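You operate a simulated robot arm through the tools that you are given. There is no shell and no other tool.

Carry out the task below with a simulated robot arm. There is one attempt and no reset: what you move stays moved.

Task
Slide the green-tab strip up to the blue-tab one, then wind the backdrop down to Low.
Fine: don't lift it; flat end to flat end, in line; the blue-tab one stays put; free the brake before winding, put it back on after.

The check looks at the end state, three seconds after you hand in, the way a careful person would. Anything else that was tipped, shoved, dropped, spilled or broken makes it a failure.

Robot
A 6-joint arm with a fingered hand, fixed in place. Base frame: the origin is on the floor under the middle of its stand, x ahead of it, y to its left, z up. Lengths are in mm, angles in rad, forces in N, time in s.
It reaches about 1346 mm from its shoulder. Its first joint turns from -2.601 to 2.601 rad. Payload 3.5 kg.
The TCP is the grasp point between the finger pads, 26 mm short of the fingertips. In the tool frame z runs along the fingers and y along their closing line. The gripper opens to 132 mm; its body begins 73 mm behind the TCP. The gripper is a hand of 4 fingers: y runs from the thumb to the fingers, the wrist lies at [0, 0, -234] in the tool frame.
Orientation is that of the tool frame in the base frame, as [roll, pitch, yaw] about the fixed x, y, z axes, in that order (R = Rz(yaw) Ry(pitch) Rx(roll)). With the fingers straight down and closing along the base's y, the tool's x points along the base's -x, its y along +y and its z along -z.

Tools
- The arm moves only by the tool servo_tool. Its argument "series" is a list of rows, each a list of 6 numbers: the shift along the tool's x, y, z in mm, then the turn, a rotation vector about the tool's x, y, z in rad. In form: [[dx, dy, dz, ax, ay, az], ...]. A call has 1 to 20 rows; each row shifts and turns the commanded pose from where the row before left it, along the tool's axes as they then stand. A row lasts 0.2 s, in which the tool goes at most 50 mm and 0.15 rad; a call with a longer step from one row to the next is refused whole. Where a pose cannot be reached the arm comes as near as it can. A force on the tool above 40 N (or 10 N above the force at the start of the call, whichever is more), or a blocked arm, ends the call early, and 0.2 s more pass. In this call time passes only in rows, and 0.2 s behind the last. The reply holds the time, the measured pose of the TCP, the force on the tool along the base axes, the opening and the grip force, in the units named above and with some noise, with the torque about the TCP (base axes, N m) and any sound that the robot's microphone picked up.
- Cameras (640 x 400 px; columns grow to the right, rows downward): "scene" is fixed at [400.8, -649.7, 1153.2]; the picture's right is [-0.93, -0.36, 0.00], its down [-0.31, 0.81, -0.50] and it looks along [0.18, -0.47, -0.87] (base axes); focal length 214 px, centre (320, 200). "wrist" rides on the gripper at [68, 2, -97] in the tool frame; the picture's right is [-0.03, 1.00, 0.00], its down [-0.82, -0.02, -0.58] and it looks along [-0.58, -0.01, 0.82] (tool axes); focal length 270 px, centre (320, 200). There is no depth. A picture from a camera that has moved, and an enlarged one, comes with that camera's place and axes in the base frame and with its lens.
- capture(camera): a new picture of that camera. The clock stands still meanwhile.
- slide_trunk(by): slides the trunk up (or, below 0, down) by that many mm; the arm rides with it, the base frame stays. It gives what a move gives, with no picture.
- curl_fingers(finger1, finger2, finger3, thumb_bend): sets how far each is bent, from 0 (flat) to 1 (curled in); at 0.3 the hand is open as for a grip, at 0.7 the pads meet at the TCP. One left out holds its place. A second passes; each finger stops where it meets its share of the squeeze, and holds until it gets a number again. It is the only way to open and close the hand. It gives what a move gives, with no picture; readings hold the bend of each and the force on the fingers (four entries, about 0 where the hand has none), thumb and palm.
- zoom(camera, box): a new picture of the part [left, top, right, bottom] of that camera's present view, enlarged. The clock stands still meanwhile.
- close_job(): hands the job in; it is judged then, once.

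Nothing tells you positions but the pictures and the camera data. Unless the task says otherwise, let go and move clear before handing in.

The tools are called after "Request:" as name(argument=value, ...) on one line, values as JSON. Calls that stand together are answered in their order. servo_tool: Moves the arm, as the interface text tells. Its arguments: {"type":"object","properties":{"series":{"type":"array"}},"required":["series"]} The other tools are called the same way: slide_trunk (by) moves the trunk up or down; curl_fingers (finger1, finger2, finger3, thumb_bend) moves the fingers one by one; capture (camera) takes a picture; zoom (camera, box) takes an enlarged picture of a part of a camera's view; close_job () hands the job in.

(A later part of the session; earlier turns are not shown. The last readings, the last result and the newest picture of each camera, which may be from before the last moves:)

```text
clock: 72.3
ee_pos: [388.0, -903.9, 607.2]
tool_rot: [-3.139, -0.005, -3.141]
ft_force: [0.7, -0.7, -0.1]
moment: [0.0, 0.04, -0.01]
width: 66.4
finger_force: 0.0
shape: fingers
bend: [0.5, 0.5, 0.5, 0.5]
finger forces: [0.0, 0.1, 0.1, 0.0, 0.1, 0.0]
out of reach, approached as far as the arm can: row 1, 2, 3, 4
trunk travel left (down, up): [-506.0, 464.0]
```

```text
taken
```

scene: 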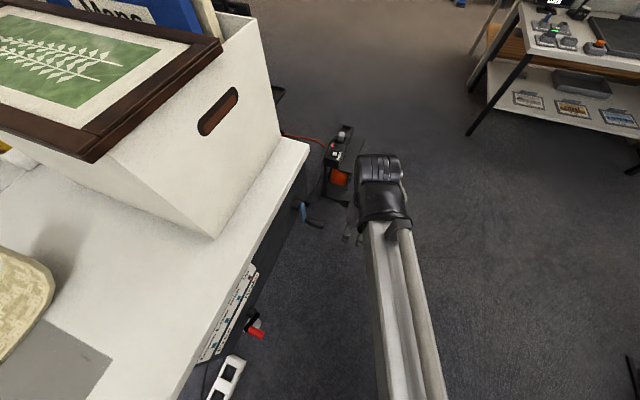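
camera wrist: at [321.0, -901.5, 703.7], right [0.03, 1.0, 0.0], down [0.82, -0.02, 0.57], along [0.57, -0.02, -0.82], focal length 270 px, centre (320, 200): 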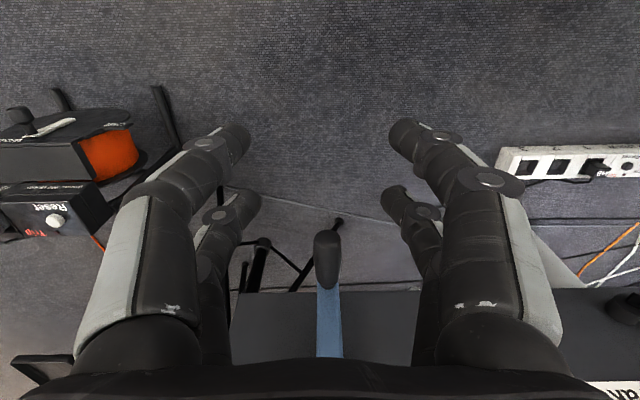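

The arm itself gives no vertical travel in this posture, so up and down must come from the trunk and sideways from the arm. I'll lower the trunk to the handle's height and move in so the digits straddle it.

Request:
slide_trunk(by=-83)

Request:
servo_tool(series=[[-20, 3, 0, 0, 0, 0], [-20, 0, 0, 0, 0, 0], [-20, 0, 0, 0, 0, 0]])

Request:
capture(camera="wrist")

Request:
capture(camera="scene")

```text
clock: 73.5
ee_pos: [388.3, -903.3, 524.6]
tool_rot: [-3.14, -0.006, -3.141]
ft_force: [0.3, -0.2, -0.4]
moment: [-0.01, -0.03, 0.04]
width: 66.2
finger_force: 0.1
shape: fingers
bend: [0.5, 0.5, 0.5, 0.5]
finger forces: [0.0, 0.0, 0.0, 0.0, 0.1, 0.0]
trunk travel left (down, up): [-423.0, 547.0]
```

```text
clock: 74.3
ee_pos: [446.6, -900.7, 523.5]
tool_rot: [3.141, -0.003, 3.14]
ft_force: [0.3, -0.1, 0.1]
moment: [0.0, 0.02, 0.02]
width: 66.0
finger_force: 0.0
shape: fingers
bend: [0.5, 0.5, 0.5, 0.5]
finger forces: [0.0, 0.0, 0.1, 0.0, 0.0, 0.0]
trunk travel left (down, up): [-423.0, 547.0]
```

```text
taken
camera wrist: at [380.7, -897.8, 620.7], right [0.03, 1.0, 0.0], down [0.82, -0.02, 0.57], along [0.57, -0.02, -0.82], focal length 270 px, centre (320, 200)
```

wrist: 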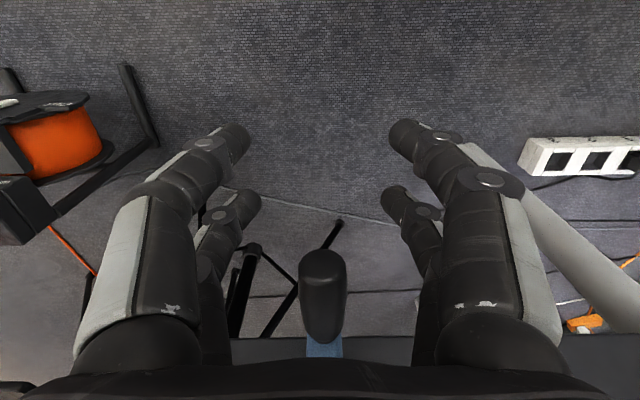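

```text
taken
```

scene: 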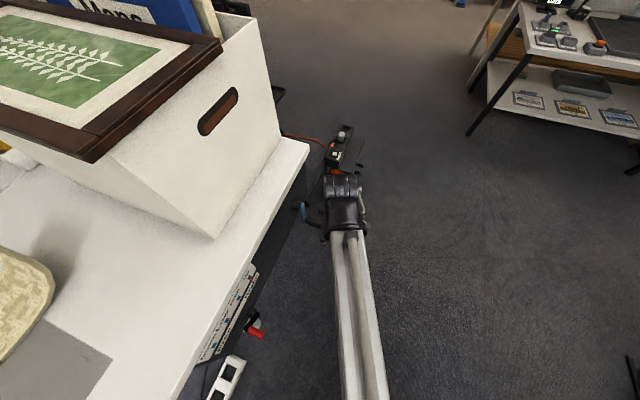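

The handle is centred between the digits. I'll advance about 50 mm so both pairs are alongside it.

Request:
servo_tool(series=[[-15, 0, 0, 0, 0, 0], [-15, 0, 0, 0, 0, 0], [-12, 0, 0, 0, 0, 0], [-8, 0, 0, 0, 0, 0]])

Request:
capture(camera="wrist")

Request:
capture(camera="scene")

```text
clock: 75.3
ee_pos: [496.4, -899.5, 525.2]
tool_rot: [-3.141, -0.006, 3.14]
ft_force: [0.8, -0.4, 0.4]
moment: [0.03, -0.01, 0.01]
width: 66.3
finger_force: 0.1
shape: fingers
bend: [0.5, 0.5, 0.5, 0.5]
finger forces: [0.0, 0.0, 0.0, 0.1, 0.0, 0.0]
trunk travel left (down, up): [-423.0, 547.0]
```

```text
taken
camera wrist: at [430.7, -897.6, 620.7], right [0.03, 1.0, 0.0], down [0.82, -0.02, 0.57], along [0.57, -0.02, -0.82], focal length 270 px, centre (320, 200)
```

wrist: 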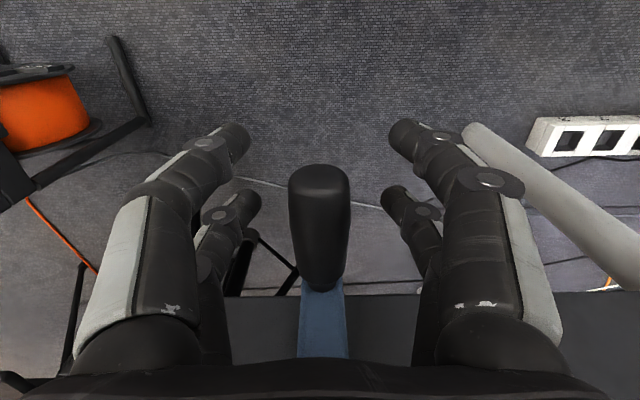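

```text
taken
```

scene: 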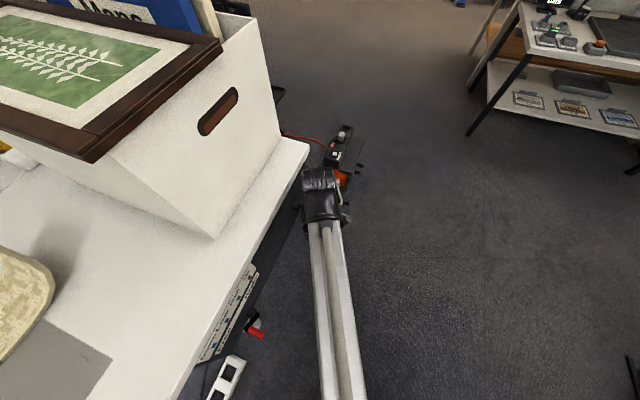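

The handle lies between all four digits. I'll close on it lightly, then move it a short way towards +y and read the pointer to learn which way winds down.

Request:
curl_fingers(finger1=0.64, finger2=0.64, finger3=0.64, thumb_bend=0.64)

Request:
capture(camera="wrist")

Request:
zoom(camera="scene", box=[190, 240, 290, 365])

```text
clock: 76.3
ee_pos: [496.5, -900.3, 524.2]
tool_rot: [-3.14, -0.006, 3.141]
ft_force: [-0.6, -0.1, -0.2]
moment: [-0.02, -0.05, -0.01]
width: 20.2
finger_force: 0.1
shape: fingers
bend: [0.64, 0.64, 0.64, 0.64]
finger forces: [0.1, 0.0, 0.0, 0.1, 0.0, 0.1]
trunk travel left (down, up): [-423.0, 547.0]
```

```text
taken
camera wrist: at [430.7, -897.5, 620.7], right [0.03, 1.0, 0.0], down [0.82, -0.02, 0.57], along [0.57, -0.02, -0.82], focal length 270 px, centre (320, 200)
```

wrist: 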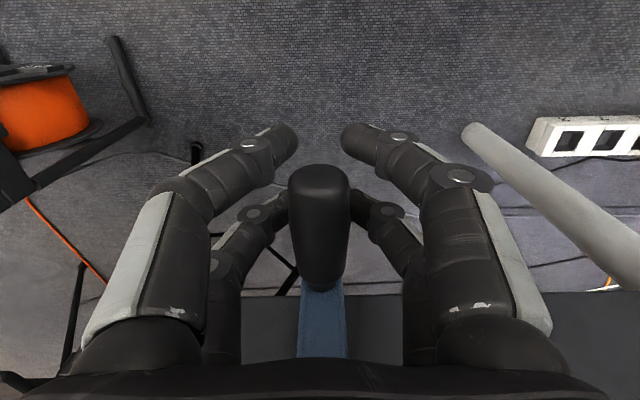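

```text
3.20 times, centred on (240, 302) of scene
camera zoom: at [400.8, -649.7, 1153.2], right [-0.93, -0.36, 0.0], down [-0.31, 0.81, -0.5], along [0.18, -0.47, -0.87], focal length 686 px, centre (576, -128)
```

zoom: 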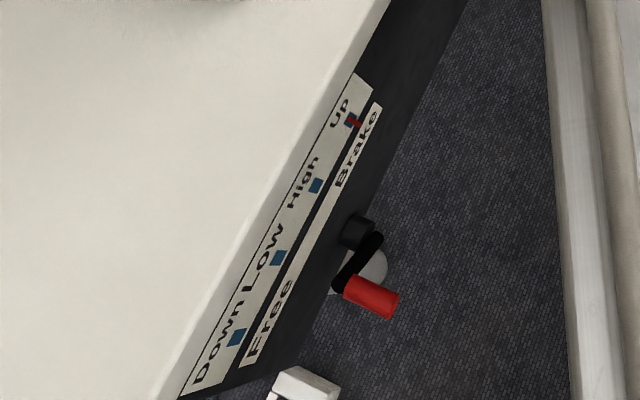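

The digits surround the handle with a little play. I'll push +y by 40 mm in small steps and check the scale.

Request:
servo_tool(series=[[0, 8, 0, 0, 0, 0], [0, 8, 0, 0, 0, 0], [0, 8, 0, 0, 0, 0], [0, 8, 0, 0, 0, 0], [0, 8, 0, 0, 0, 0]])

Request:
capture(camera="wrist")

Request:
zoom(camera="scene", box=[190, 240, 290, 365])

```text
clock: 77.5
ee_pos: [495.6, -865.0, 522.6]
tool_rot: [-3.135, -0.007, 3.138]
ft_force: [-12.9, -36.6, -2.0]
moment: [0.35, 0.16, -0.63]
width: 31.4
finger_force: 20.8
shape: fingers
bend: [0.64, 0.64, 0.55, 0.6]
finger forces: [0.0, 0.1, 22.9, 0.0, 19.3, 0.0]
trunk travel left (down, up): [-423.0, 547.0]
```

```text
taken
camera wrist: at [428.7, -862.2, 619.7], right [0.03, 1.0, -0.01], down [0.82, -0.02, 0.57], along [0.57, -0.02, -0.82], focal length 270 px, centre (320, 200)
```

wrist: 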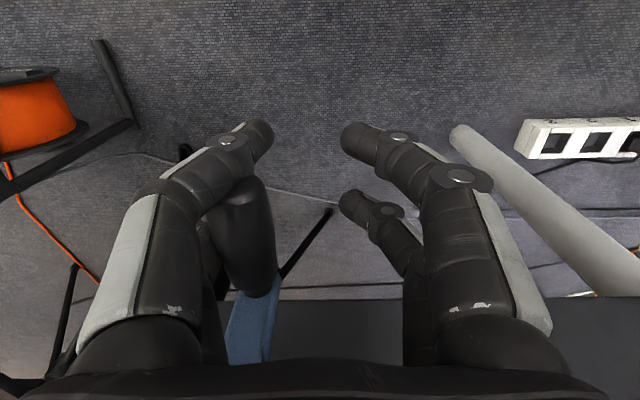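

```text
3.20 times, centred on (240, 302) of scene
camera zoom: at [400.8, -649.7, 1153.2], right [-0.93, -0.36, 0.0], down [-0.31, 0.81, -0.5], along [0.18, -0.47, -0.87], focal length 686 px, centre (576, -128)
```

zoom: 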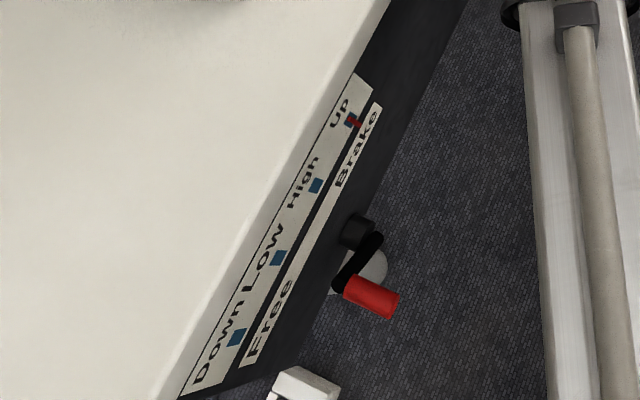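

The crank resists firmly (about 37 N) in that direction and the pointer didn't move, so that way is probably the Up stop. I'll back off and try the other direction gently.

Request:
servo_tool(series=[[0, -10, 0, 0, 0, 0], [0, -10, 0, 0, 0, 0], [0, -10, 0, 0, 0, 0], [0, -6, 0, 0, 0, 0]])

Request:
servo_tool(series=[[0, -6, 0, 0, 0, 0], [0, -6, 0, 0, 0, 0], [0, -6, 0, 0, 0, 0], [0, -6, 0, 0, 0, 0]])

Request:
capture(camera="wrist")

Request:
zoom(camera="scene", box=[190, 240, 290, 365])

```text
clock: 78.5
ee_pos: [495.8, -897.4, 525.2]
tool_rot: [-3.139, -0.009, 3.139]
ft_force: [-28.3, 0.5, -2.1]
moment: [0.07, -0.1, -0.96]
width: 16.1
finger_force: 17.3
shape: fingers
bend: [0.64, 0.64, 0.6, 0.65]
finger forces: [0.1, 0.0, 6.1, 0.0, 27.9, 0.1]
trunk travel left (down, up): [-423.0, 547.0]
```

```text
clock: 79.5
ee_pos: [496.6, -919.2, 526.1]
tool_rot: [-3.14, -0.007, -3.14]
ft_force: [-26.0, 8.3, 12.5]
moment: [-0.27, 0.0, -0.76]
width: 9.6
finger_force: 13.1
shape: fingers
bend: [0.64, 0.64, 0.63, 0.68]
finger forces: [0.0, 0.0, 0.8, 0.0, 25.3, 0.0]
trunk travel left (down, up): [-423.0, 547.0]
```

```text
taken
camera wrist: at [429.4, -917.4, 623.0], right [0.03, 1.0, 0.0], down [0.82, -0.02, 0.57], along [0.57, -0.02, -0.82], focal length 270 px, centre (320, 200)
```

wrist: 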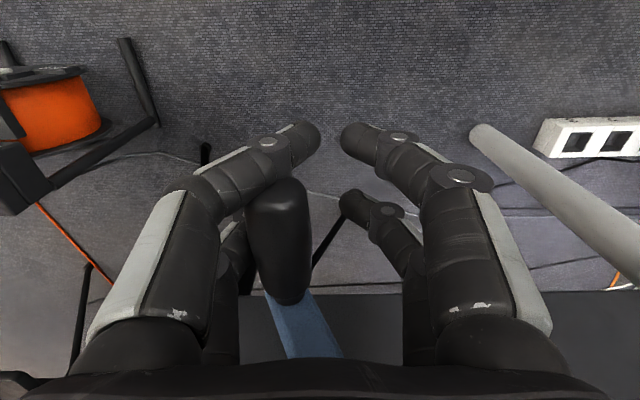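

```text
3.20 times, centred on (240, 302) of scene
camera zoom: at [400.8, -649.7, 1153.2], right [-0.93, -0.36, 0.0], down [-0.31, 0.81, -0.5], along [0.18, -0.47, -0.87], focal length 686 px, centre (576, -128)
```

zoom: 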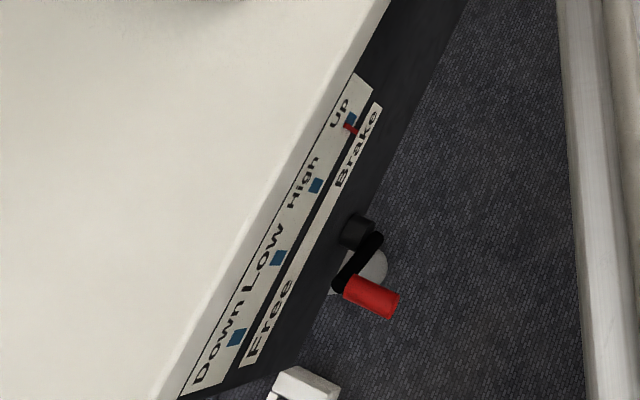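

The pointer crept from Up towards High, so −y at the bottom of the swing is the winding-down direction. However, the thumb slipped over the handle's end. I'll open up, then hold the handle with only the far pair (fingers 2 and 3), which sit fully on it.

Request:
curl_fingers(finger1=0.3, finger2=0.5, finger3=0.5, thumb_bend=0.3)

Request:
capture(camera="wrist")

Request:
zoom(camera="scene", box=[190, 240, 290, 365])

```text
clock: 80.5
ee_pos: [498.4, -919.9, 524.4]
tool_rot: [-3.14, -0.004, -3.141]
ft_force: [-0.5, -0.4, -0.9]
moment: [0.0, 0.02, 0.03]
width: 132.6
finger_force: 0.1
shape: fingers
bend: [0.3, 0.5, 0.5, 0.3]
finger forces: [0.1, 0.0, 0.1, 0.0, 0.0, 0.0]
trunk travel left (down, up): [-423.0, 547.0]
```

```text
taken
camera wrist: at [431.2, -918.3, 620.7], right [0.03, 1.0, 0.0], down [0.82, -0.02, 0.57], along [0.57, -0.02, -0.82], focal length 270 px, centre (320, 200)
```

wrist: 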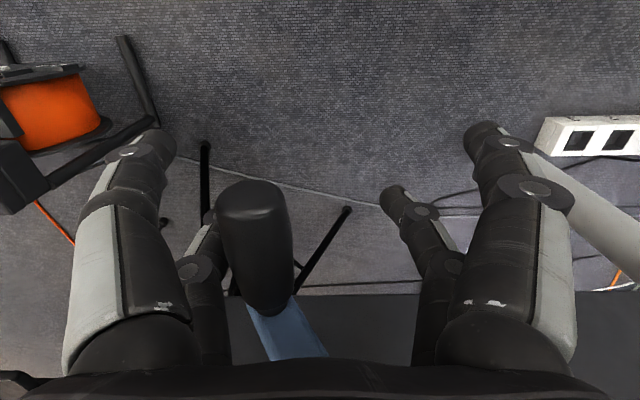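

```text
3.20 times, centred on (240, 302) of scene
camera zoom: at [400.8, -649.7, 1153.2], right [-0.93, -0.36, 0.0], down [-0.31, 0.81, -0.5], along [0.18, -0.47, -0.87], focal length 686 px, centre (576, -128)
```

zoom: 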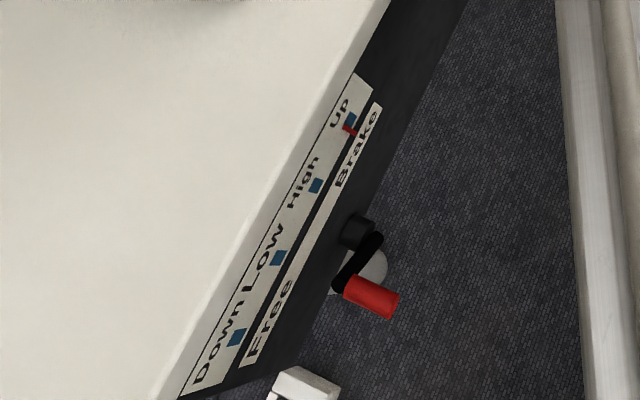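

Confirmed: the pointer moved about 1/8 of a step for roughly 29° of crank, so reaching Low should take about 1.3 turns. I'll centre the far pair on the handle at its present place (y ≈ −944, z ≈ 534) and pinch it.

Request:
servo_tool(series=[[-2, -12, 0, 0, 0, 0], [-1, -12, 0, 0, 0, 0]])

Request:
slide_trunk(by=8)

Request:
curl_fingers(finger2=0.62, finger3=0.62)

Request:
capture(camera="wrist")

```text
clock: 81.1
ee_pos: [502.6, -945.1, 524.3]
tool_rot: [-3.14, -0.004, 3.14]
ft_force: [0.0, -0.2, 0.2]
moment: [0.01, 0.0, 0.01]
width: 132.2
finger_force: 0.1
shape: fingers
bend: [0.3, 0.5, 0.5, 0.3]
finger forces: [0.0, 0.0, 0.0, 0.0, 0.0, 0.1]
trunk travel left (down, up): [-423.0, 547.0]
```

```text
clock: 81.7
ee_pos: [501.3, -945.3, 530.4]
tool_rot: [-3.141, -0.007, 3.139]
ft_force: [0.3, 1.5, 0.7]
moment: [0.0, 0.02, -0.01]
width: 132.2
finger_force: 0.0
shape: fingers
bend: [0.3, 0.5, 0.5, 0.3]
finger forces: [0.1, 0.0, 0.1, 0.1, 0.1, 0.1]
trunk travel left (down, up): [-431.0, 539.0]
```

```text
clock: 82.7
ee_pos: [502.4, -945.5, 532.2]
tool_rot: [-3.14, -0.006, 3.14]
ft_force: [0.6, 0.4, -1.2]
moment: [-0.01, 0.01, 0.0]
width: 132.8
finger_force: 0.1
shape: fingers
bend: [0.3, 0.62, 0.62, 0.3]
finger forces: [0.1, 0.0, 0.0, 0.0, 0.0, 0.0]
trunk travel left (down, up): [-431.0, 539.0]
```

```text
taken
camera wrist: at [435.2, -942.6, 628.7], right [0.03, 1.0, 0.0], down [0.82, -0.02, 0.57], along [0.57, -0.02, -0.82], focal length 270 px, centre (320, 200)
```

wrist: 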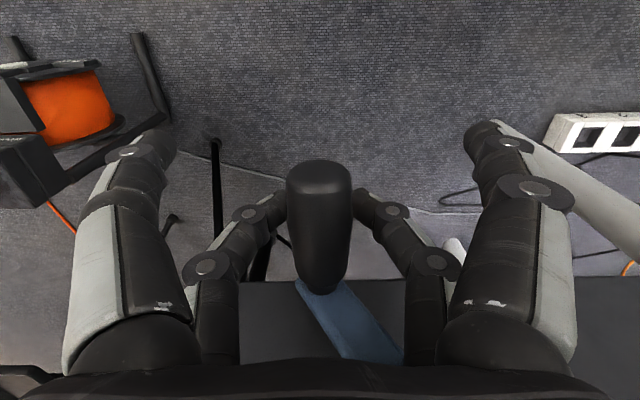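

The far pair is well centred on the handle. I'll squeeze to a firm pinch and check the contact forces.

Request:
curl_fingers(finger2=0.78, finger3=0.78)

Request:
capture(camera="wrist")

```text
clock: 83.7
ee_pos: [502.0, -945.4, 532.1]
tool_rot: [-3.141, -0.006, 3.14]
ft_force: [-0.1, -0.7, 0.2]
moment: [-0.01, -0.04, 0.01]
width: 132.5
finger_force: 0.1
shape: fingers
bend: [0.3, 0.75, 0.75, 0.3]
finger forces: [0.0, 0.0, 0.0, 0.0, 0.1, 0.0]
trunk travel left (down, up): [-431.0, 539.0]
```

```text
taken
camera wrist: at [435.1, -942.6, 628.7], right [0.03, 1.0, 0.0], down [0.82, -0.02, 0.57], along [0.57, -0.02, -0.82], focal length 270 px, centre (320, 200)
```

wrist: 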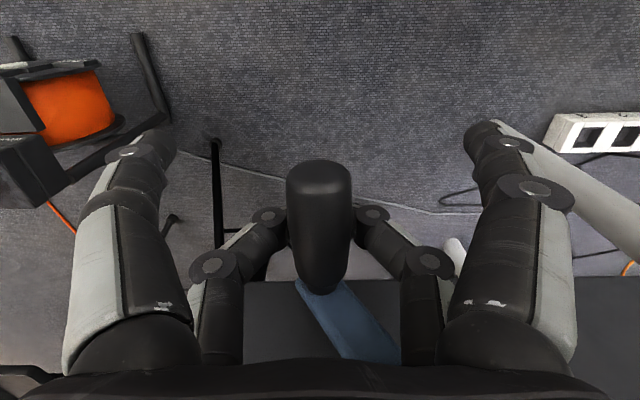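

The fingertips closed beneath the handle without squeezing it, so the handle sits higher (about z 542) than the pads. I'll open, raise the hand about 12 mm and pinch again.

Request:
curl_fingers(finger2=0.52, finger3=0.52)

Request:
slide_trunk(by=13)

Request:
curl_fingers(finger2=0.75, finger3=0.75)

Request:
capture(camera="wrist")

```text
clock: 84.7
ee_pos: [502.8, -944.8, 532.7]
tool_rot: [-3.138, -0.005, 3.141]
ft_force: [0.1, -0.2, 0.4]
moment: [-0.04, -0.01, 0.0]
width: 132.2
finger_force: 0.0
shape: fingers
bend: [0.3, 0.52, 0.52, 0.3]
finger forces: [0.0, 0.0, 0.0, 0.1, 0.0, 0.1]
trunk travel left (down, up): [-431.0, 539.0]
```

```text
clock: 85.3
ee_pos: [501.8, -944.1, 545.1]
tool_rot: [-3.14, -0.004, 3.14]
ft_force: [0.2, -0.7, -0.9]
moment: [0.0, 0.03, 0.0]
width: 132.5
finger_force: 0.0
shape: fingers
bend: [0.3, 0.52, 0.52, 0.3]
finger forces: [0.0, 0.0, 0.1, 0.0, 0.1, 0.1]
trunk travel left (down, up): [-444.0, 526.0]
```

```text
clock: 86.3
ee_pos: [502.2, -946.0, 543.7]
tool_rot: [-3.141, -0.005, 3.14]
ft_force: [0.1, -2.5, -6.4]
moment: [0.0, 0.14, -0.02]
width: 132.6
finger_force: 5.9
shape: fingers
bend: [0.3, 0.73, 0.72, 0.3]
finger forces: [0.1, 4.6, 6.7, 0.0, 0.0, 0.0]
trunk travel left (down, up): [-444.0, 526.0]
```

```text
taken
camera wrist: at [435.2, -943.1, 641.0], right [0.03, 1.0, 0.0], down [0.82, -0.02, 0.57], along [0.57, -0.02, -0.82], focal length 270 px, centre (320, 200)
```

wrist: 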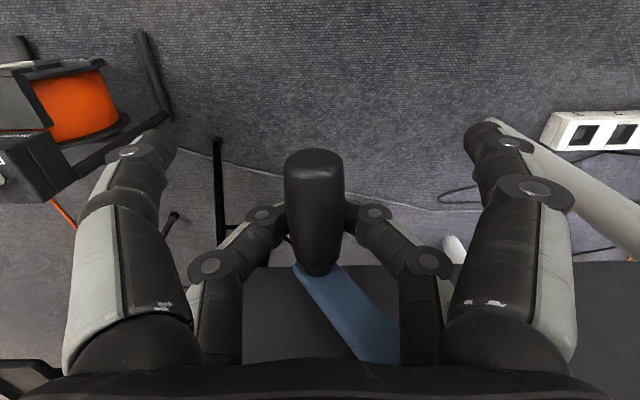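

The fingers now cradle the handle from below and the sides (5–7 N), which suits the upward part of the swing. I'll move −y, then raise the trunk in small steps along the arc.

Request:
servo_tool(series=[[0, -5, 0, 0, 0, 0], [0, -5, 0, 0, 0, 0]])

Request:
slide_trunk(by=15)

Request:
servo_tool(series=[[0, -5, 0, 0, 0, 0], [0, -5, 0, 0, 0, 0]])

Request:
capture(camera="wrist")

Request:
capture(camera="scene")

```text
clock: 86.9
ee_pos: [502.0, -955.5, 545.2]
tool_rot: [-3.141, -0.003, 3.14]
ft_force: [-0.6, 0.7, -1.7]
moment: [0.01, 0.02, 0.04]
width: 132.4
finger_force: 1.6
shape: fingers
bend: [0.3, 0.73, 0.73, 0.3]
finger forces: [0.1, 4.2, 0.0, 0.0, 0.1, 0.0]
trunk travel left (down, up): [-444.0, 526.0]
```

```text
clock: 87.5
ee_pos: [503.6, -956.5, 557.8]
tool_rot: [-3.141, -0.006, 3.141]
ft_force: [0.1, -7.1, -7.5]
moment: [0.11, 0.12, -0.08]
width: 132.5
finger_force: 5.2
shape: fingers
bend: [0.3, 0.75, 0.72, 0.3]
finger forces: [0.0, 0.0, 10.5, 0.0, 0.0, 0.0]
trunk travel left (down, up): [-459.0, 511.0]
```

```text
clock: 88.1
ee_pos: [503.7, -965.2, 561.4]
tool_rot: [3.14, -0.006, -3.141]
ft_force: [-1.3, 0.0, -2.8]
moment: [-0.02, 0.05, -0.01]
width: 132.8
finger_force: 0.2
shape: fingers
bend: [0.3, 0.74, 0.72, 0.3]
finger forces: [0.1, 0.1, 0.0, 0.1, 0.1, 0.1]
trunk travel left (down, up): [-459.0, 511.0]
```

```text
taken
camera wrist: at [436.3, -962.5, 656.5], right [0.03, 1.0, 0.0], down [0.82, -0.02, 0.57], along [0.57, -0.02, -0.82], focal length 270 px, centre (320, 200)
```

wrist: 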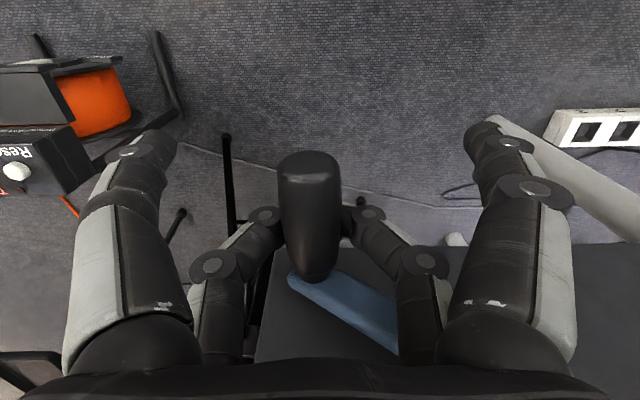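

```text
taken
```

scene: 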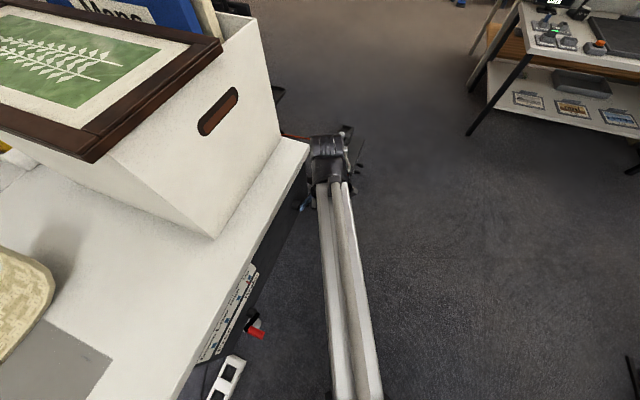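

The handle follows the hand, the arm is at about 50° and the contact forces are small. I'll continue along the arc.

Request:
servo_tool(series=[[0, -6, 0, 0, 0, 0], [0, -5, 0, 0, 0, 0]])

Request:
slide_trunk(by=20)

Request:
servo_tool(series=[[0, -4, 0, 0, 0, 0], [0, -4, 0, 0, 0, 0]])

Request:
slide_trunk(by=22)

Request:
capture(camera="wrist")

Request:
zoom(camera="scene", box=[190, 240, 290, 365])

```text
clock: 88.7
ee_pos: [504.4, -976.4, 560.6]
tool_rot: [-3.141, -0.006, 3.141]
ft_force: [-0.7, 1.2, -1.7]
moment: [-0.06, 0.04, 0.05]
width: 132.5
finger_force: 0.1
shape: fingers
bend: [0.3, 0.74, 0.73, 0.3]
finger forces: [0.1, 0.0, 0.1, 0.0, 0.1, 0.1]
trunk travel left (down, up): [-459.0, 511.0]
```

```text
clock: 89.4
ee_pos: [503.1, -975.8, 580.3]
tool_rot: [-3.14, -0.002, 3.14]
ft_force: [-0.2, -1.1, -1.6]
moment: [0.03, 0.04, -0.03]
width: 132.5
finger_force: 0.1
shape: fingers
bend: [0.3, 0.74, 0.73, 0.3]
finger forces: [0.0, 0.1, 0.0, 0.0, 0.1, 0.0]
trunk travel left (down, up): [-479.0, 491.0]
```

```text
clock: 90.0
ee_pos: [503.1, -983.7, 579.6]
tool_rot: [3.141, -0.004, -3.14]
ft_force: [0.7, 1.7, -1.8]
moment: [-0.03, 0.03, 0.01]
width: 132.3
finger_force: 0.0
shape: fingers
bend: [0.3, 0.74, 0.73, 0.3]
finger forces: [0.0, 0.1, 0.0, 0.0, 0.1, 0.0]
trunk travel left (down, up): [-479.0, 491.0]
```

```text
clock: 90.7
ee_pos: [502.9, -983.8, 602.7]
tool_rot: [-3.14, -0.005, 3.138]
ft_force: [0.2, -1.2, -0.8]
moment: [0.0, -0.03, 0.0]
width: 132.4
finger_force: 0.0
shape: fingers
bend: [0.3, 0.74, 0.73, 0.3]
finger forces: [0.0, 0.1, 0.0, 0.0, 0.0, 0.0]
trunk travel left (down, up): [-501.0, 469.0]
```

```text
taken
camera wrist: at [436.3, -981.4, 698.8], right [0.03, 1.0, 0.0], down [0.82, -0.02, 0.57], along [0.57, -0.02, -0.82], focal length 270 px, centre (320, 200)
```

wrist: 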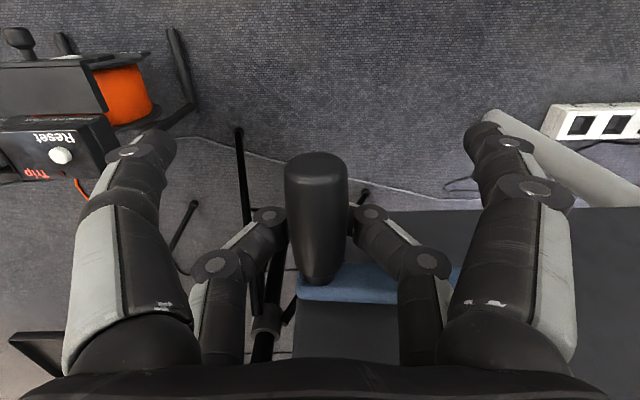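

```text
3.20 times, centred on (240, 302) of scene
camera zoom: at [400.8, -649.7, 1153.2], right [-0.93, -0.36, 0.0], down [-0.31, 0.81, -0.5], along [0.18, -0.47, -0.87], focal length 686 px, centre (576, -128)
```

zoom: 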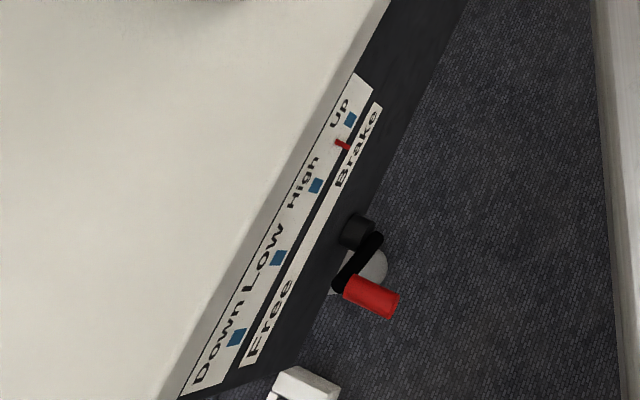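

The arm is now horizontal and the pointer is about a third of the way from Up to High, with very light forces. I'll continue up and over the top.

Request:
slide_trunk(by=22)

Request:
servo_tool(series=[[0, 5, 0, 0, 0, 0]])

Request:
slide_trunk(by=20)

Request:
servo_tool(series=[[0, 5, 0, 0, 0, 0], [0, 5, 0, 0, 0, 0]])

Request:
slide_trunk(by=17)

Request:
servo_tool(series=[[0, 5, 0, 0, 0, 0], [0, 5, 0, 0, 0, 0], [0, 5, 0, 0, 0, 0]])

Request:
capture(camera="wrist")

```text
clock: 91.4
ee_pos: [503.6, -983.5, 624.5]
tool_rot: [-3.139, -0.003, -3.141]
ft_force: [-0.4, 0.5, -0.7]
moment: [0.01, -0.03, 0.0]
width: 132.8
finger_force: 0.1
shape: fingers
bend: [0.3, 0.74, 0.73, 0.3]
finger forces: [0.0, 0.0, 0.0, 0.1, 0.0, 0.0]
trunk travel left (down, up): [-523.0, 447.0]
```

```text
clock: 91.8
ee_pos: [504.0, -978.3, 624.0]
tool_rot: [-3.14, -0.004, 3.14]
ft_force: [0.5, -2.3, -2.3]
moment: [0.01, 0.04, -0.01]
width: 132.3
finger_force: 0.0
shape: fingers
bend: [0.3, 0.74, 0.73, 0.3]
finger forces: [0.0, 0.1, 0.0, 0.0, 0.0, 0.0]
trunk travel left (down, up): [-523.0, 447.0]
```

```text
clock: 92.4
ee_pos: [505.1, -977.9, 644.9]
tool_rot: [-3.14, -0.003, 3.142]
ft_force: [-0.7, 0.7, -1.3]
moment: [-0.02, -0.02, -0.01]
width: 132.8
finger_force: 0.0
shape: fingers
bend: [0.3, 0.73, 0.73, 0.3]
finger forces: [0.0, 0.0, 0.0, 0.0, 0.0, 0.1]
trunk travel left (down, up): [-543.0, 427.0]
```

```text
clock: 93.0
ee_pos: [505.1, -969.6, 644.9]
tool_rot: [-3.14, -0.006, 3.141]
ft_force: [-0.1, -1.1, -1.6]
moment: [0.02, 0.04, 0.0]
width: 132.5
finger_force: 0.0
shape: fingers
bend: [0.3, 0.74, 0.73, 0.3]
finger forces: [0.1, 0.1, 0.2, 0.0, 0.0, 0.0]
trunk travel left (down, up): [-543.0, 427.0]
```

```text
clock: 93.7
ee_pos: [504.0, -968.7, 661.7]
tool_rot: [-3.141, -0.006, -3.141]
ft_force: [0.4, 1.8, -0.4]
moment: [-0.04, 0.05, 0.02]
width: 132.3
finger_force: 0.0
shape: fingers
bend: [0.3, 0.73, 0.73, 0.3]
finger forces: [0.0, 0.0, 0.0, 0.0, 0.0, 0.1]
trunk travel left (down, up): [-560.0, 410.0]
```

```text
clock: 94.5
ee_pos: [505.4, -954.3, 660.7]
tool_rot: [-3.141, -0.002, 3.141]
ft_force: [-0.4, -3.0, -0.3]
moment: [0.01, -0.01, -0.08]
width: 132.5
finger_force: 1.6
shape: fingers
bend: [0.3, 0.74, 0.73, 0.3]
finger forces: [0.1, 0.0, 2.1, 0.1, 0.1, 0.0]
trunk travel left (down, up): [-560.0, 410.0]
```

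```text
taken
camera wrist: at [437.6, -952.0, 757.5], right [0.03, 1.0, 0.0], down [0.82, -0.02, 0.57], along [0.57, -0.02, -0.82], focal length 270 px, centre (320, 200)
```

wrist: 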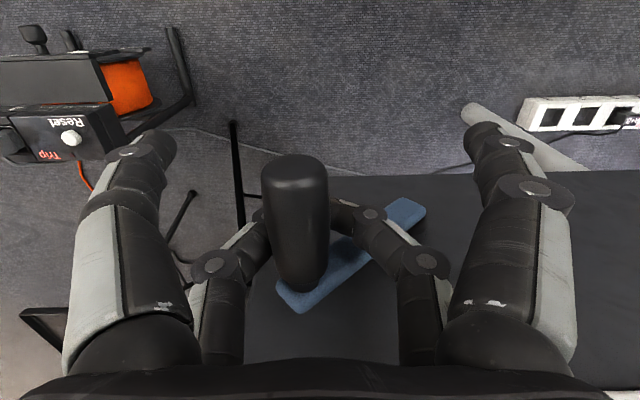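

The arm is about 45° from the top. I'll continue over the top in small steps.

Request:
slide_trunk(by=12)

Request:
servo_tool(series=[[0, 5, 0, 0, 0, 0], [0, 5, 0, 0, 0, 0], [0, 5, 0, 0, 0, 0], [0, 5, 0, 0, 0, 0]])

Request:
slide_trunk(by=8)

Request:
servo_tool(series=[[0, 6, 0, 0, 0, 0], [0, 6, 0, 0, 0, 0], [0, 6, 0, 0, 0, 0], [0, 4, 0, 0, 0, 0]])

Request:
capture(camera="wrist")

Request:
zoom(camera="scene", box=[190, 240, 290, 365])

```text
clock: 95.1
ee_pos: [505.1, -953.8, 672.1]
tool_rot: [-3.139, -0.004, 3.141]
ft_force: [-0.7, -1.0, -0.8]
moment: [0.0, -0.01, -0.03]
width: 132.4
finger_force: 0.0
shape: fingers
bend: [0.3, 0.74, 0.73, 0.3]
finger forces: [0.0, 0.1, 0.0, 0.0, 0.0, 0.0]
trunk travel left (down, up): [-572.0, 398.0]
```

```text
clock: 96.1
ee_pos: [503.2, -934.0, 672.7]
tool_rot: [-3.14, -0.004, 3.141]
ft_force: [0.7, -1.7, -1.9]
moment: [0.01, 0.04, -0.01]
width: 132.4
finger_force: 0.8
shape: fingers
bend: [0.3, 0.74, 0.73, 0.3]
finger forces: [0.1, 0.0, 1.9, 0.1, 0.1, 0.0]
trunk travel left (down, up): [-572.0, 398.0]
```

```text
clock: 96.6
ee_pos: [503.3, -934.4, 680.8]
tool_rot: [-3.14, -0.006, 3.141]
ft_force: [0.4, -1.3, -0.7]
moment: [0.01, 0.03, 0.02]
width: 132.4
finger_force: 0.0
shape: fingers
bend: [0.3, 0.74, 0.73, 0.3]
finger forces: [0.0, 0.1, 0.3, 0.1, 0.0, 0.1]
trunk travel left (down, up): [-580.0, 390.0]
```

```text
clock: 97.6
ee_pos: [505.0, -910.9, 681.8]
tool_rot: [-3.14, -0.006, 3.14]
ft_force: [0.3, -1.5, -0.4]
moment: [0.04, 0.01, -0.01]
width: 132.7
finger_force: 1.4
shape: fingers
bend: [0.3, 0.74, 0.73, 0.3]
finger forces: [0.0, 0.0, 1.7, 0.1, 0.0, 0.1]
trunk travel left (down, up): [-580.0, 390.0]
```

```text
taken
camera wrist: at [437.1, -908.8, 777.6], right [0.03, 1.0, 0.0], down [0.82, -0.02, 0.57], along [0.57, -0.02, -0.82], focal length 270 px, centre (320, 200)
```

wrist: 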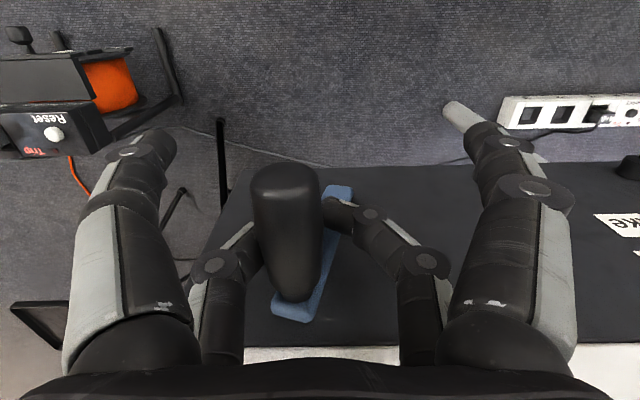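

```text
3.20 times, centred on (240, 302) of scene
camera zoom: at [400.8, -649.7, 1153.2], right [-0.93, -0.36, 0.0], down [-0.31, 0.81, -0.5], along [0.18, -0.47, -0.87], focal length 686 px, centre (576, -128)
```

zoom: 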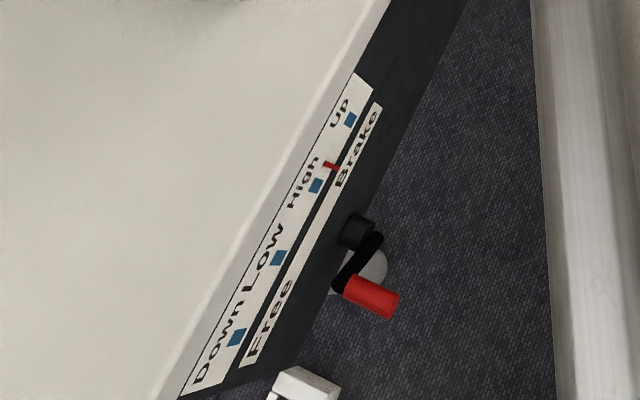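

The arm is about 14° short of the top and the pointer is two-thirds of the way to High, so Low should come at about 500° in total. For the coming downward stroke I'll re-grip with the pads higher on the handle, so the pinch can push down as well.

Request:
curl_fingers(finger2=0.5, finger3=0.5)

Request:
servo_tool(series=[[0, -5, 0, 0, 0, 0], [0, -5, 0, 0, 0, 0]])

Request:
slide_trunk(by=30)

Request:
curl_fingers(finger2=0.66, finger3=0.66)

Request:
capture(camera="wrist")

```text
clock: 98.6
ee_pos: [504.3, -910.9, 682.0]
tool_rot: [-3.139, -0.005, 3.138]
ft_force: [0.1, -1.3, -0.6]
moment: [0.04, -0.02, -0.01]
width: 132.7
finger_force: 0.0
shape: fingers
bend: [0.3, 0.5, 0.5, 0.3]
finger forces: [0.0, 0.0, 0.0, 0.0, 0.0, 0.0]
trunk travel left (down, up): [-580.0, 390.0]
```

```text
clock: 99.2
ee_pos: [504.6, -922.2, 681.1]
tool_rot: [-3.141, -0.005, -3.142]
ft_force: [0.4, 0.2, -0.4]
moment: [-0.02, 0.02, -0.02]
width: 132.8
finger_force: 0.0
shape: fingers
bend: [0.3, 0.5, 0.5, 0.3]
finger forces: [0.0, 0.1, 0.0, 0.1, 0.1, 0.0]
trunk travel left (down, up): [-580.0, 390.0]
```

```text
clock: 100.0
ee_pos: [504.4, -921.4, 710.9]
tool_rot: [-3.14, -0.005, 3.141]
ft_force: [0.7, 0.3, 0.2]
moment: [-0.01, 0.02, 0.0]
width: 132.6
finger_force: 0.1
shape: fingers
bend: [0.3, 0.5, 0.5, 0.3]
finger forces: [0.0, 0.0, 0.0, 0.0, 0.1, 0.0]
trunk travel left (down, up): [-610.0, 360.0]
```

```text
clock: 101.0
ee_pos: [502.6, -921.7, 712.0]
tool_rot: [-3.139, -0.005, 3.14]
ft_force: [0.2, -0.2, -0.6]
moment: [-0.03, 0.04, -0.01]
width: 132.4
finger_force: 1.6
shape: fingers
bend: [0.3, 0.64, 0.63, 0.3]
finger forces: [0.0, 1.5, 2.1, 0.0, 0.0, 0.0]
trunk travel left (down, up): [-610.0, 360.0]
```

```text
taken
camera wrist: at [436.8, -919.0, 807.6], right [0.03, 1.0, 0.0], down [0.82, -0.02, 0.57], along [0.57, -0.02, -0.82], focal length 270 px, centre (320, 200)
```

wrist: 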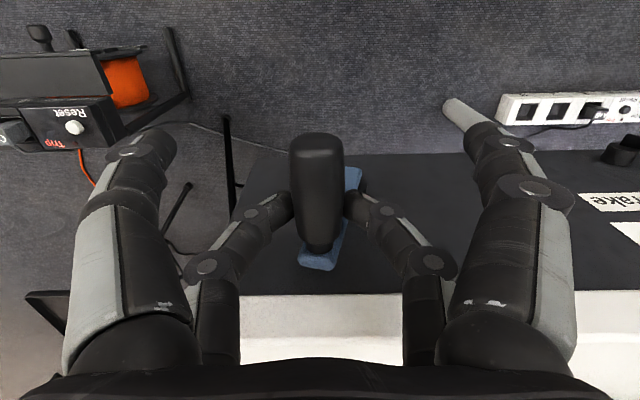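

The pinch is now square on both sides of the handle. I'll firm it up and carry the handle over the top towards +y.

Request:
curl_fingers(finger2=0.73, finger3=0.73)

Request:
servo_tool(series=[[0, 6, 0, 0, 0, 0], [0, 6, 0, 0, 0, 0], [0, 6, 0, 0, 0, 0], [0, 6, 0, 0, 0, 0], [0, 6, 0, 0, 0, 0], [0, 6, 0, 0, 0, 0], [0, 6, 0, 0, 0, 0]])

Request:
capture(camera="wrist")

```text
clock: 102.0
ee_pos: [504.9, -921.0, 710.3]
tool_rot: [3.141, -0.006, -3.14]
ft_force: [-0.2, 0.1, -4.2]
moment: [0.07, 0.07, -0.01]
width: 132.3
finger_force: 6.2
shape: fingers
bend: [0.3, 0.67, 0.65, 0.3]
finger forces: [0.1, 6.8, 6.3, 0.0, 0.0, 0.0]
trunk travel left (down, up): [-610.0, 360.0]
```

```text
clock: 103.6
ee_pos: [503.5, -878.3, 709.0]
tool_rot: [-3.142, -0.004, 3.141]
ft_force: [1.7, -3.0, -5.2]
moment: [-0.03, 0.1, -0.04]
width: 132.6
finger_force: 6.4
shape: fingers
bend: [0.3, 0.7, 0.64, 0.3]
finger forces: [0.0, 5.1, 8.1, 0.0, 0.0, 0.0]
trunk travel left (down, up): [-610.0, 360.0]
```

```text
taken
camera wrist: at [436.6, -876.5, 806.9], right [0.03, 1.0, 0.0], down [0.82, -0.02, 0.57], along [0.57, -0.02, -0.82], focal length 270 px, centre (320, 200)
```

wrist: 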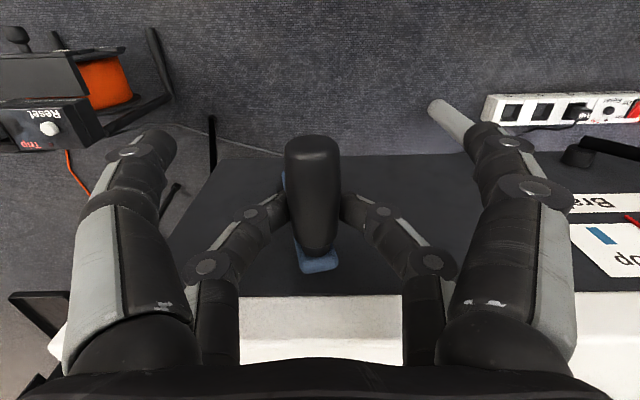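

The handle has passed the top (≈193°) with the pinch holding at 5–8 N. I'll start the downward stroke.

Request:
slide_trunk(by=-5)

Request:
servo_tool(series=[[0, 5, 0, 0, 0, 0], [0, 5, 0, 0, 0, 0], [0, 5, 0, 0, 0, 0], [0, 5, 0, 0, 0, 0]])

Request:
slide_trunk(by=-10)

Request:
servo_tool(series=[[0, 5, 0, 0, 0, 0], [0, 5, 0, 0, 0, 0], [0, 5, 0, 0, 0, 0]])

Request:
slide_trunk(by=-14)

Request:
capture(camera="wrist")

```text
clock: 104.1
ee_pos: [504.0, -878.7, 705.1]
tool_rot: [-3.141, -0.004, 3.14]
ft_force: [-0.2, -0.3, -3.1]
moment: [0.02, 0.03, 0.0]
width: 132.5
finger_force: 5.5
shape: fingers
bend: [0.3, 0.7, 0.67, 0.3]
finger forces: [0.0, 4.6, 5.5, 0.0, 0.0, 0.0]
trunk travel left (down, up): [-605.0, 365.0]
```

```text
clock: 105.1
ee_pos: [504.4, -858.8, 704.7]
tool_rot: [-3.141, -0.004, 3.141]
ft_force: [-0.3, -5.9, -11.9]
moment: [0.02, 0.21, -0.14]
width: 132.5
finger_force: 7.8
shape: fingers
bend: [0.3, 0.7, 0.61, 0.3]
finger forces: [0.0, 3.1, 11.8, 0.0, 0.0, 0.0]
trunk travel left (down, up): [-605.0, 365.0]
```

```text
clock: 105.7
ee_pos: [503.7, -858.7, 695.6]
tool_rot: [3.141, -0.006, -3.14]
ft_force: [0.0, -1.5, -4.9]
moment: [0.04, 0.08, -0.04]
width: 132.7
finger_force: 4.5
shape: fingers
bend: [0.3, 0.71, 0.67, 0.3]
finger forces: [0.1, 3.4, 5.9, 0.1, 0.0, 0.0]
trunk travel left (down, up): [-595.0, 375.0]
```

```text
clock: 106.5
ee_pos: [504.1, -844.6, 693.9]
tool_rot: [-3.14, -0.006, 3.14]
ft_force: [-0.7, -8.0, -10.4]
moment: [0.07, 0.16, -0.16]
width: 132.4
finger_force: 6.9
shape: fingers
bend: [0.3, 0.71, 0.61, 0.3]
finger forces: [0.0, 1.4, 12.4, 0.1, 0.0, 0.0]
trunk travel left (down, up): [-595.0, 375.0]
```

```text
clock: 107.1
ee_pos: [504.3, -842.9, 681.9]
tool_rot: [-3.142, -0.006, -3.141]
ft_force: [-0.8, -2.2, -5.0]
moment: [0.05, 0.12, -0.09]
width: 132.9
finger_force: 3.2
shape: fingers
bend: [0.3, 0.72, 0.69, 0.3]
finger forces: [0.0, 0.6, 5.5, 0.0, 0.0, 0.0]
trunk travel left (down, up): [-581.0, 389.0]
```

```text
taken
camera wrist: at [436.8, -840.8, 778.0], right [0.03, 1.0, 0.0], down [0.82, -0.02, 0.57], along [0.57, -0.02, -0.82], focal length 270 px, centre (320, 200)
```

wrist: 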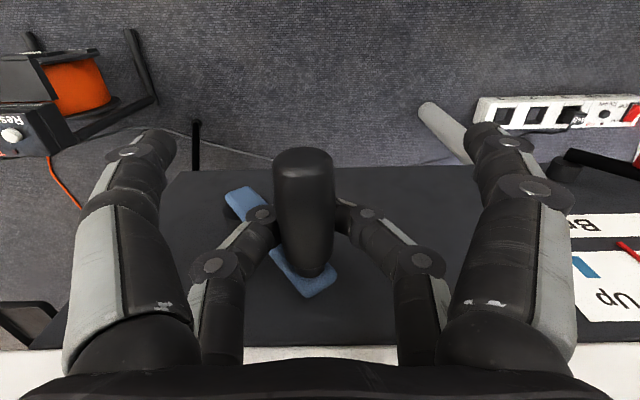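

The handle follows (≈217°), but the pads have slipped under it. For pushing down I'll re-grip about 20 mm higher on it.

Request:
curl_fingers(finger2=0.5, finger3=0.5)

Request:
servo_tool(series=[[0, -3, 0, 0, 0, 0]])

Request:
slide_trunk(by=22)

Request:
curl_fingers(finger2=0.7, finger3=0.7)

Request:
capture(camera="wrist")

Request:
zoom(camera="scene", box=[190, 240, 290, 365])

```text
clock: 108.1
ee_pos: [503.6, -843.3, 683.8]
tool_rot: [-3.14, -0.005, 3.14]
ft_force: [0.5, 0.0, -0.5]
moment: [-0.01, 0.0, 0.0]
width: 132.6
finger_force: 0.0
shape: fingers
bend: [0.3, 0.5, 0.5, 0.3]
finger forces: [0.0, 0.0, 0.1, 0.0, 0.0, 0.0]
trunk travel left (down, up): [-581.0, 389.0]
```

```text
clock: 108.5
ee_pos: [502.6, -846.0, 682.2]
tool_rot: [-3.141, -0.004, 3.142]
ft_force: [0.1, 1.0, -0.5]
moment: [-0.02, 0.03, -0.02]
width: 132.8
finger_force: 0.1
shape: fingers
bend: [0.3, 0.5, 0.5, 0.3]
finger forces: [0.0, 0.0, 0.0, 0.0, 0.0, 0.0]
trunk travel left (down, up): [-581.0, 389.0]
```

```text
clock: 109.2
ee_pos: [504.3, -845.5, 704.0]
tool_rot: [-3.14, -0.006, 3.138]
ft_force: [-0.1, 1.2, -0.3]
moment: [0.0, 0.01, 0.02]
width: 132.4
finger_force: 0.0
shape: fingers
bend: [0.3, 0.5, 0.5, 0.3]
finger forces: [0.1, 0.0, 0.1, 0.0, 0.0, 0.0]
trunk travel left (down, up): [-603.0, 367.0]
```

```text
clock: 110.2
ee_pos: [504.4, -846.3, 703.1]
tool_rot: [-3.141, -0.006, 3.138]
ft_force: [0.2, -4.0, -1.6]
moment: [-0.04, 0.03, -0.06]
width: 132.4
finger_force: 4.7
shape: fingers
bend: [0.3, 0.65, 0.62, 0.3]
finger forces: [0.0, 3.4, 6.4, 0.1, 0.1, 0.0]
trunk travel left (down, up): [-603.0, 367.0]
```

```text
taken
camera wrist: at [436.9, -843.6, 800.4], right [0.03, 1.0, 0.0], down [0.82, -0.02, 0.57], along [0.57, -0.02, -0.82], focal length 270 px, centre (320, 200)
```

wrist: 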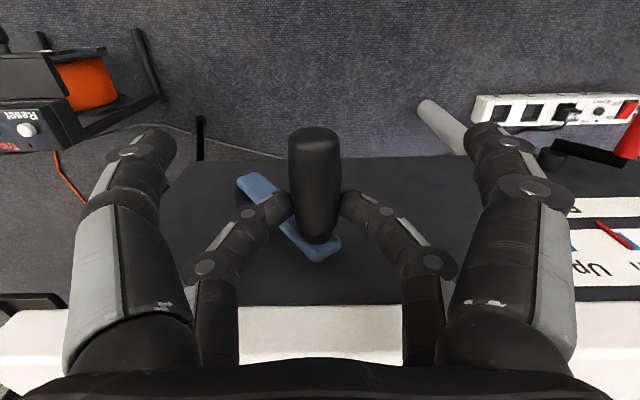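

```text
3.20 times, centred on (240, 302) of scene
camera zoom: at [400.8, -649.7, 1153.2], right [-0.93, -0.36, 0.0], down [-0.31, 0.81, -0.5], along [0.18, -0.47, -0.87], focal length 686 px, centre (576, -128)
```

zoom: 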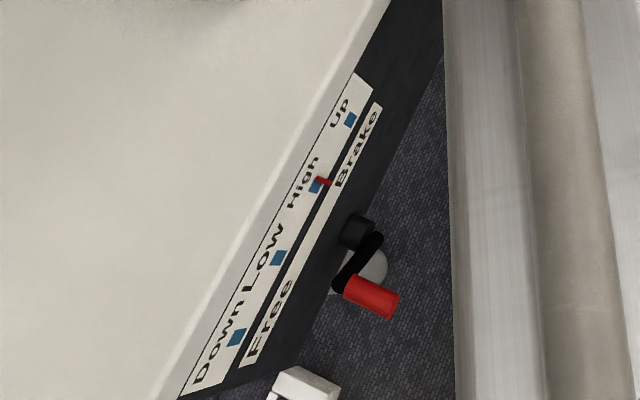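

The pointer is just short of High and the pinch is square. I'll push down in steps with small +y adjustments.

Request:
slide_trunk(by=-12)

Request:
servo_tool(series=[[0, 5, 0, 0, 0, 0], [0, 5, 0, 0, 0, 0]])

Request:
slide_trunk(by=-16)

Request:
capture(camera="wrist")

```text
clock: 110.8
ee_pos: [503.4, -845.9, 691.9]
tool_rot: [3.141, -0.005, 3.142]
ft_force: [0.0, 3.4, -1.7]
moment: [0.07, 0.01, 0.05]
width: 132.3
finger_force: 4.1
shape: fingers
bend: [0.3, 0.63, 0.67, 0.3]
finger forces: [0.0, 6.2, 3.4, 0.0, 0.0, 0.0]
trunk travel left (down, up): [-591.0, 379.0]
```

```text
clock: 111.4
ee_pos: [503.1, -836.7, 691.2]
tool_rot: [-3.141, -0.003, 3.14]
ft_force: [2.8, -4.4, -1.8]
moment: [-0.08, -0.02, -0.08]
width: 132.3
finger_force: 4.9
shape: fingers
bend: [0.3, 0.66, 0.62, 0.3]
finger forces: [0.0, 2.8, 7.3, 0.1, 0.1, 0.0]
trunk travel left (down, up): [-591.0, 379.0]
```

```text
clock: 112.0
ee_pos: [502.5, -835.0, 675.5]
tool_rot: [-3.14, -0.005, 3.139]
ft_force: [-0.8, 0.6, -3.5]
moment: [-0.02, 0.05, 0.03]
width: 132.3
finger_force: 3.1
shape: fingers
bend: [0.3, 0.66, 0.67, 0.3]
finger forces: [0.0, 3.5, 2.4, 0.0, 0.0, 0.0]
trunk travel left (down, up): [-575.0, 395.0]
```

```text
taken
camera wrist: at [435.6, -833.5, 772.2], right [0.03, 1.0, 0.0], down [0.82, -0.02, 0.57], along [0.57, -0.02, -0.82], focal length 270 px, centre (320, 200)
```

wrist: 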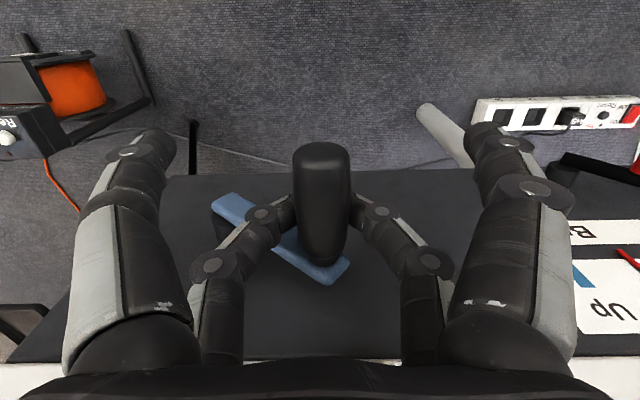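

The handle moved down but slipped a little in the pinch. The crank is very light, so I'll press from above instead, nesting the handle in the notch between the two fingertips, where it can't slip upward.

Request:
curl_fingers(finger2=0.48, finger3=0.48)

Request:
slide_trunk(by=38)

Request:
curl_fingers(finger2=0.64, finger3=0.64)

Request:
slide_trunk(by=-8)

Request:
capture(camera="wrist")

```text
clock: 113.0
ee_pos: [503.3, -835.5, 675.9]
tool_rot: [-3.141, -0.005, 3.138]
ft_force: [0.4, 0.1, -0.3]
moment: [0.0, -0.03, -0.02]
width: 132.7
finger_force: 0.2
shape: fingers
bend: [0.3, 0.48, 0.48, 0.3]
finger forces: [0.0, 0.0, 0.0, 0.1, 0.0, 0.0]
trunk travel left (down, up): [-575.0, 395.0]
```

```text
clock: 113.9
ee_pos: [502.5, -836.0, 713.8]
tool_rot: [-3.14, -0.004, 3.139]
ft_force: [-0.1, 0.0, -0.1]
moment: [0.01, -0.02, 0.01]
width: 132.4
finger_force: 0.1
shape: fingers
bend: [0.3, 0.48, 0.48, 0.3]
finger forces: [0.0, 0.0, 0.0, 0.0, 0.1, 0.0]
trunk travel left (down, up): [-613.0, 357.0]
```

```text
clock: 114.9
ee_pos: [502.9, -837.0, 714.2]
tool_rot: [-3.139, -0.005, 3.139]
ft_force: [-0.3, -0.3, -0.4]
moment: [0.02, -0.01, -0.01]
width: 132.3
finger_force: 0.0
shape: fingers
bend: [0.3, 0.64, 0.64, 0.3]
finger forces: [0.0, 0.0, 0.0, 0.0, 0.0, 0.0]
trunk travel left (down, up): [-613.0, 357.0]
```

```text
clock: 115.4
ee_pos: [503.6, -835.5, 705.5]
tool_rot: [-3.14, -0.006, 3.14]
ft_force: [-0.4, 0.0, 1.3]
moment: [-0.01, 0.0, 0.01]
width: 132.5
finger_force: 0.0
shape: fingers
bend: [0.3, 0.64, 0.64, 0.3]
finger forces: [0.0, 0.0, 0.1, 0.0, 0.1, 0.0]
trunk travel left (down, up): [-605.0, 365.0]
```

```text
taken
camera wrist: at [435.7, -833.5, 802.7], right [0.03, 1.0, 0.0], down [0.82, -0.02, 0.57], along [0.57, -0.02, -0.82], focal length 270 px, centre (320, 200)
```

wrist: 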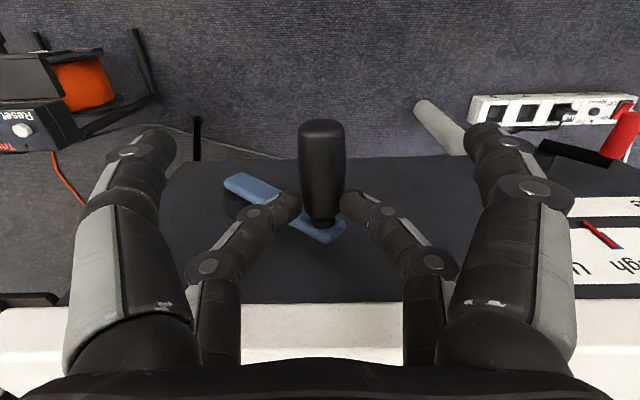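

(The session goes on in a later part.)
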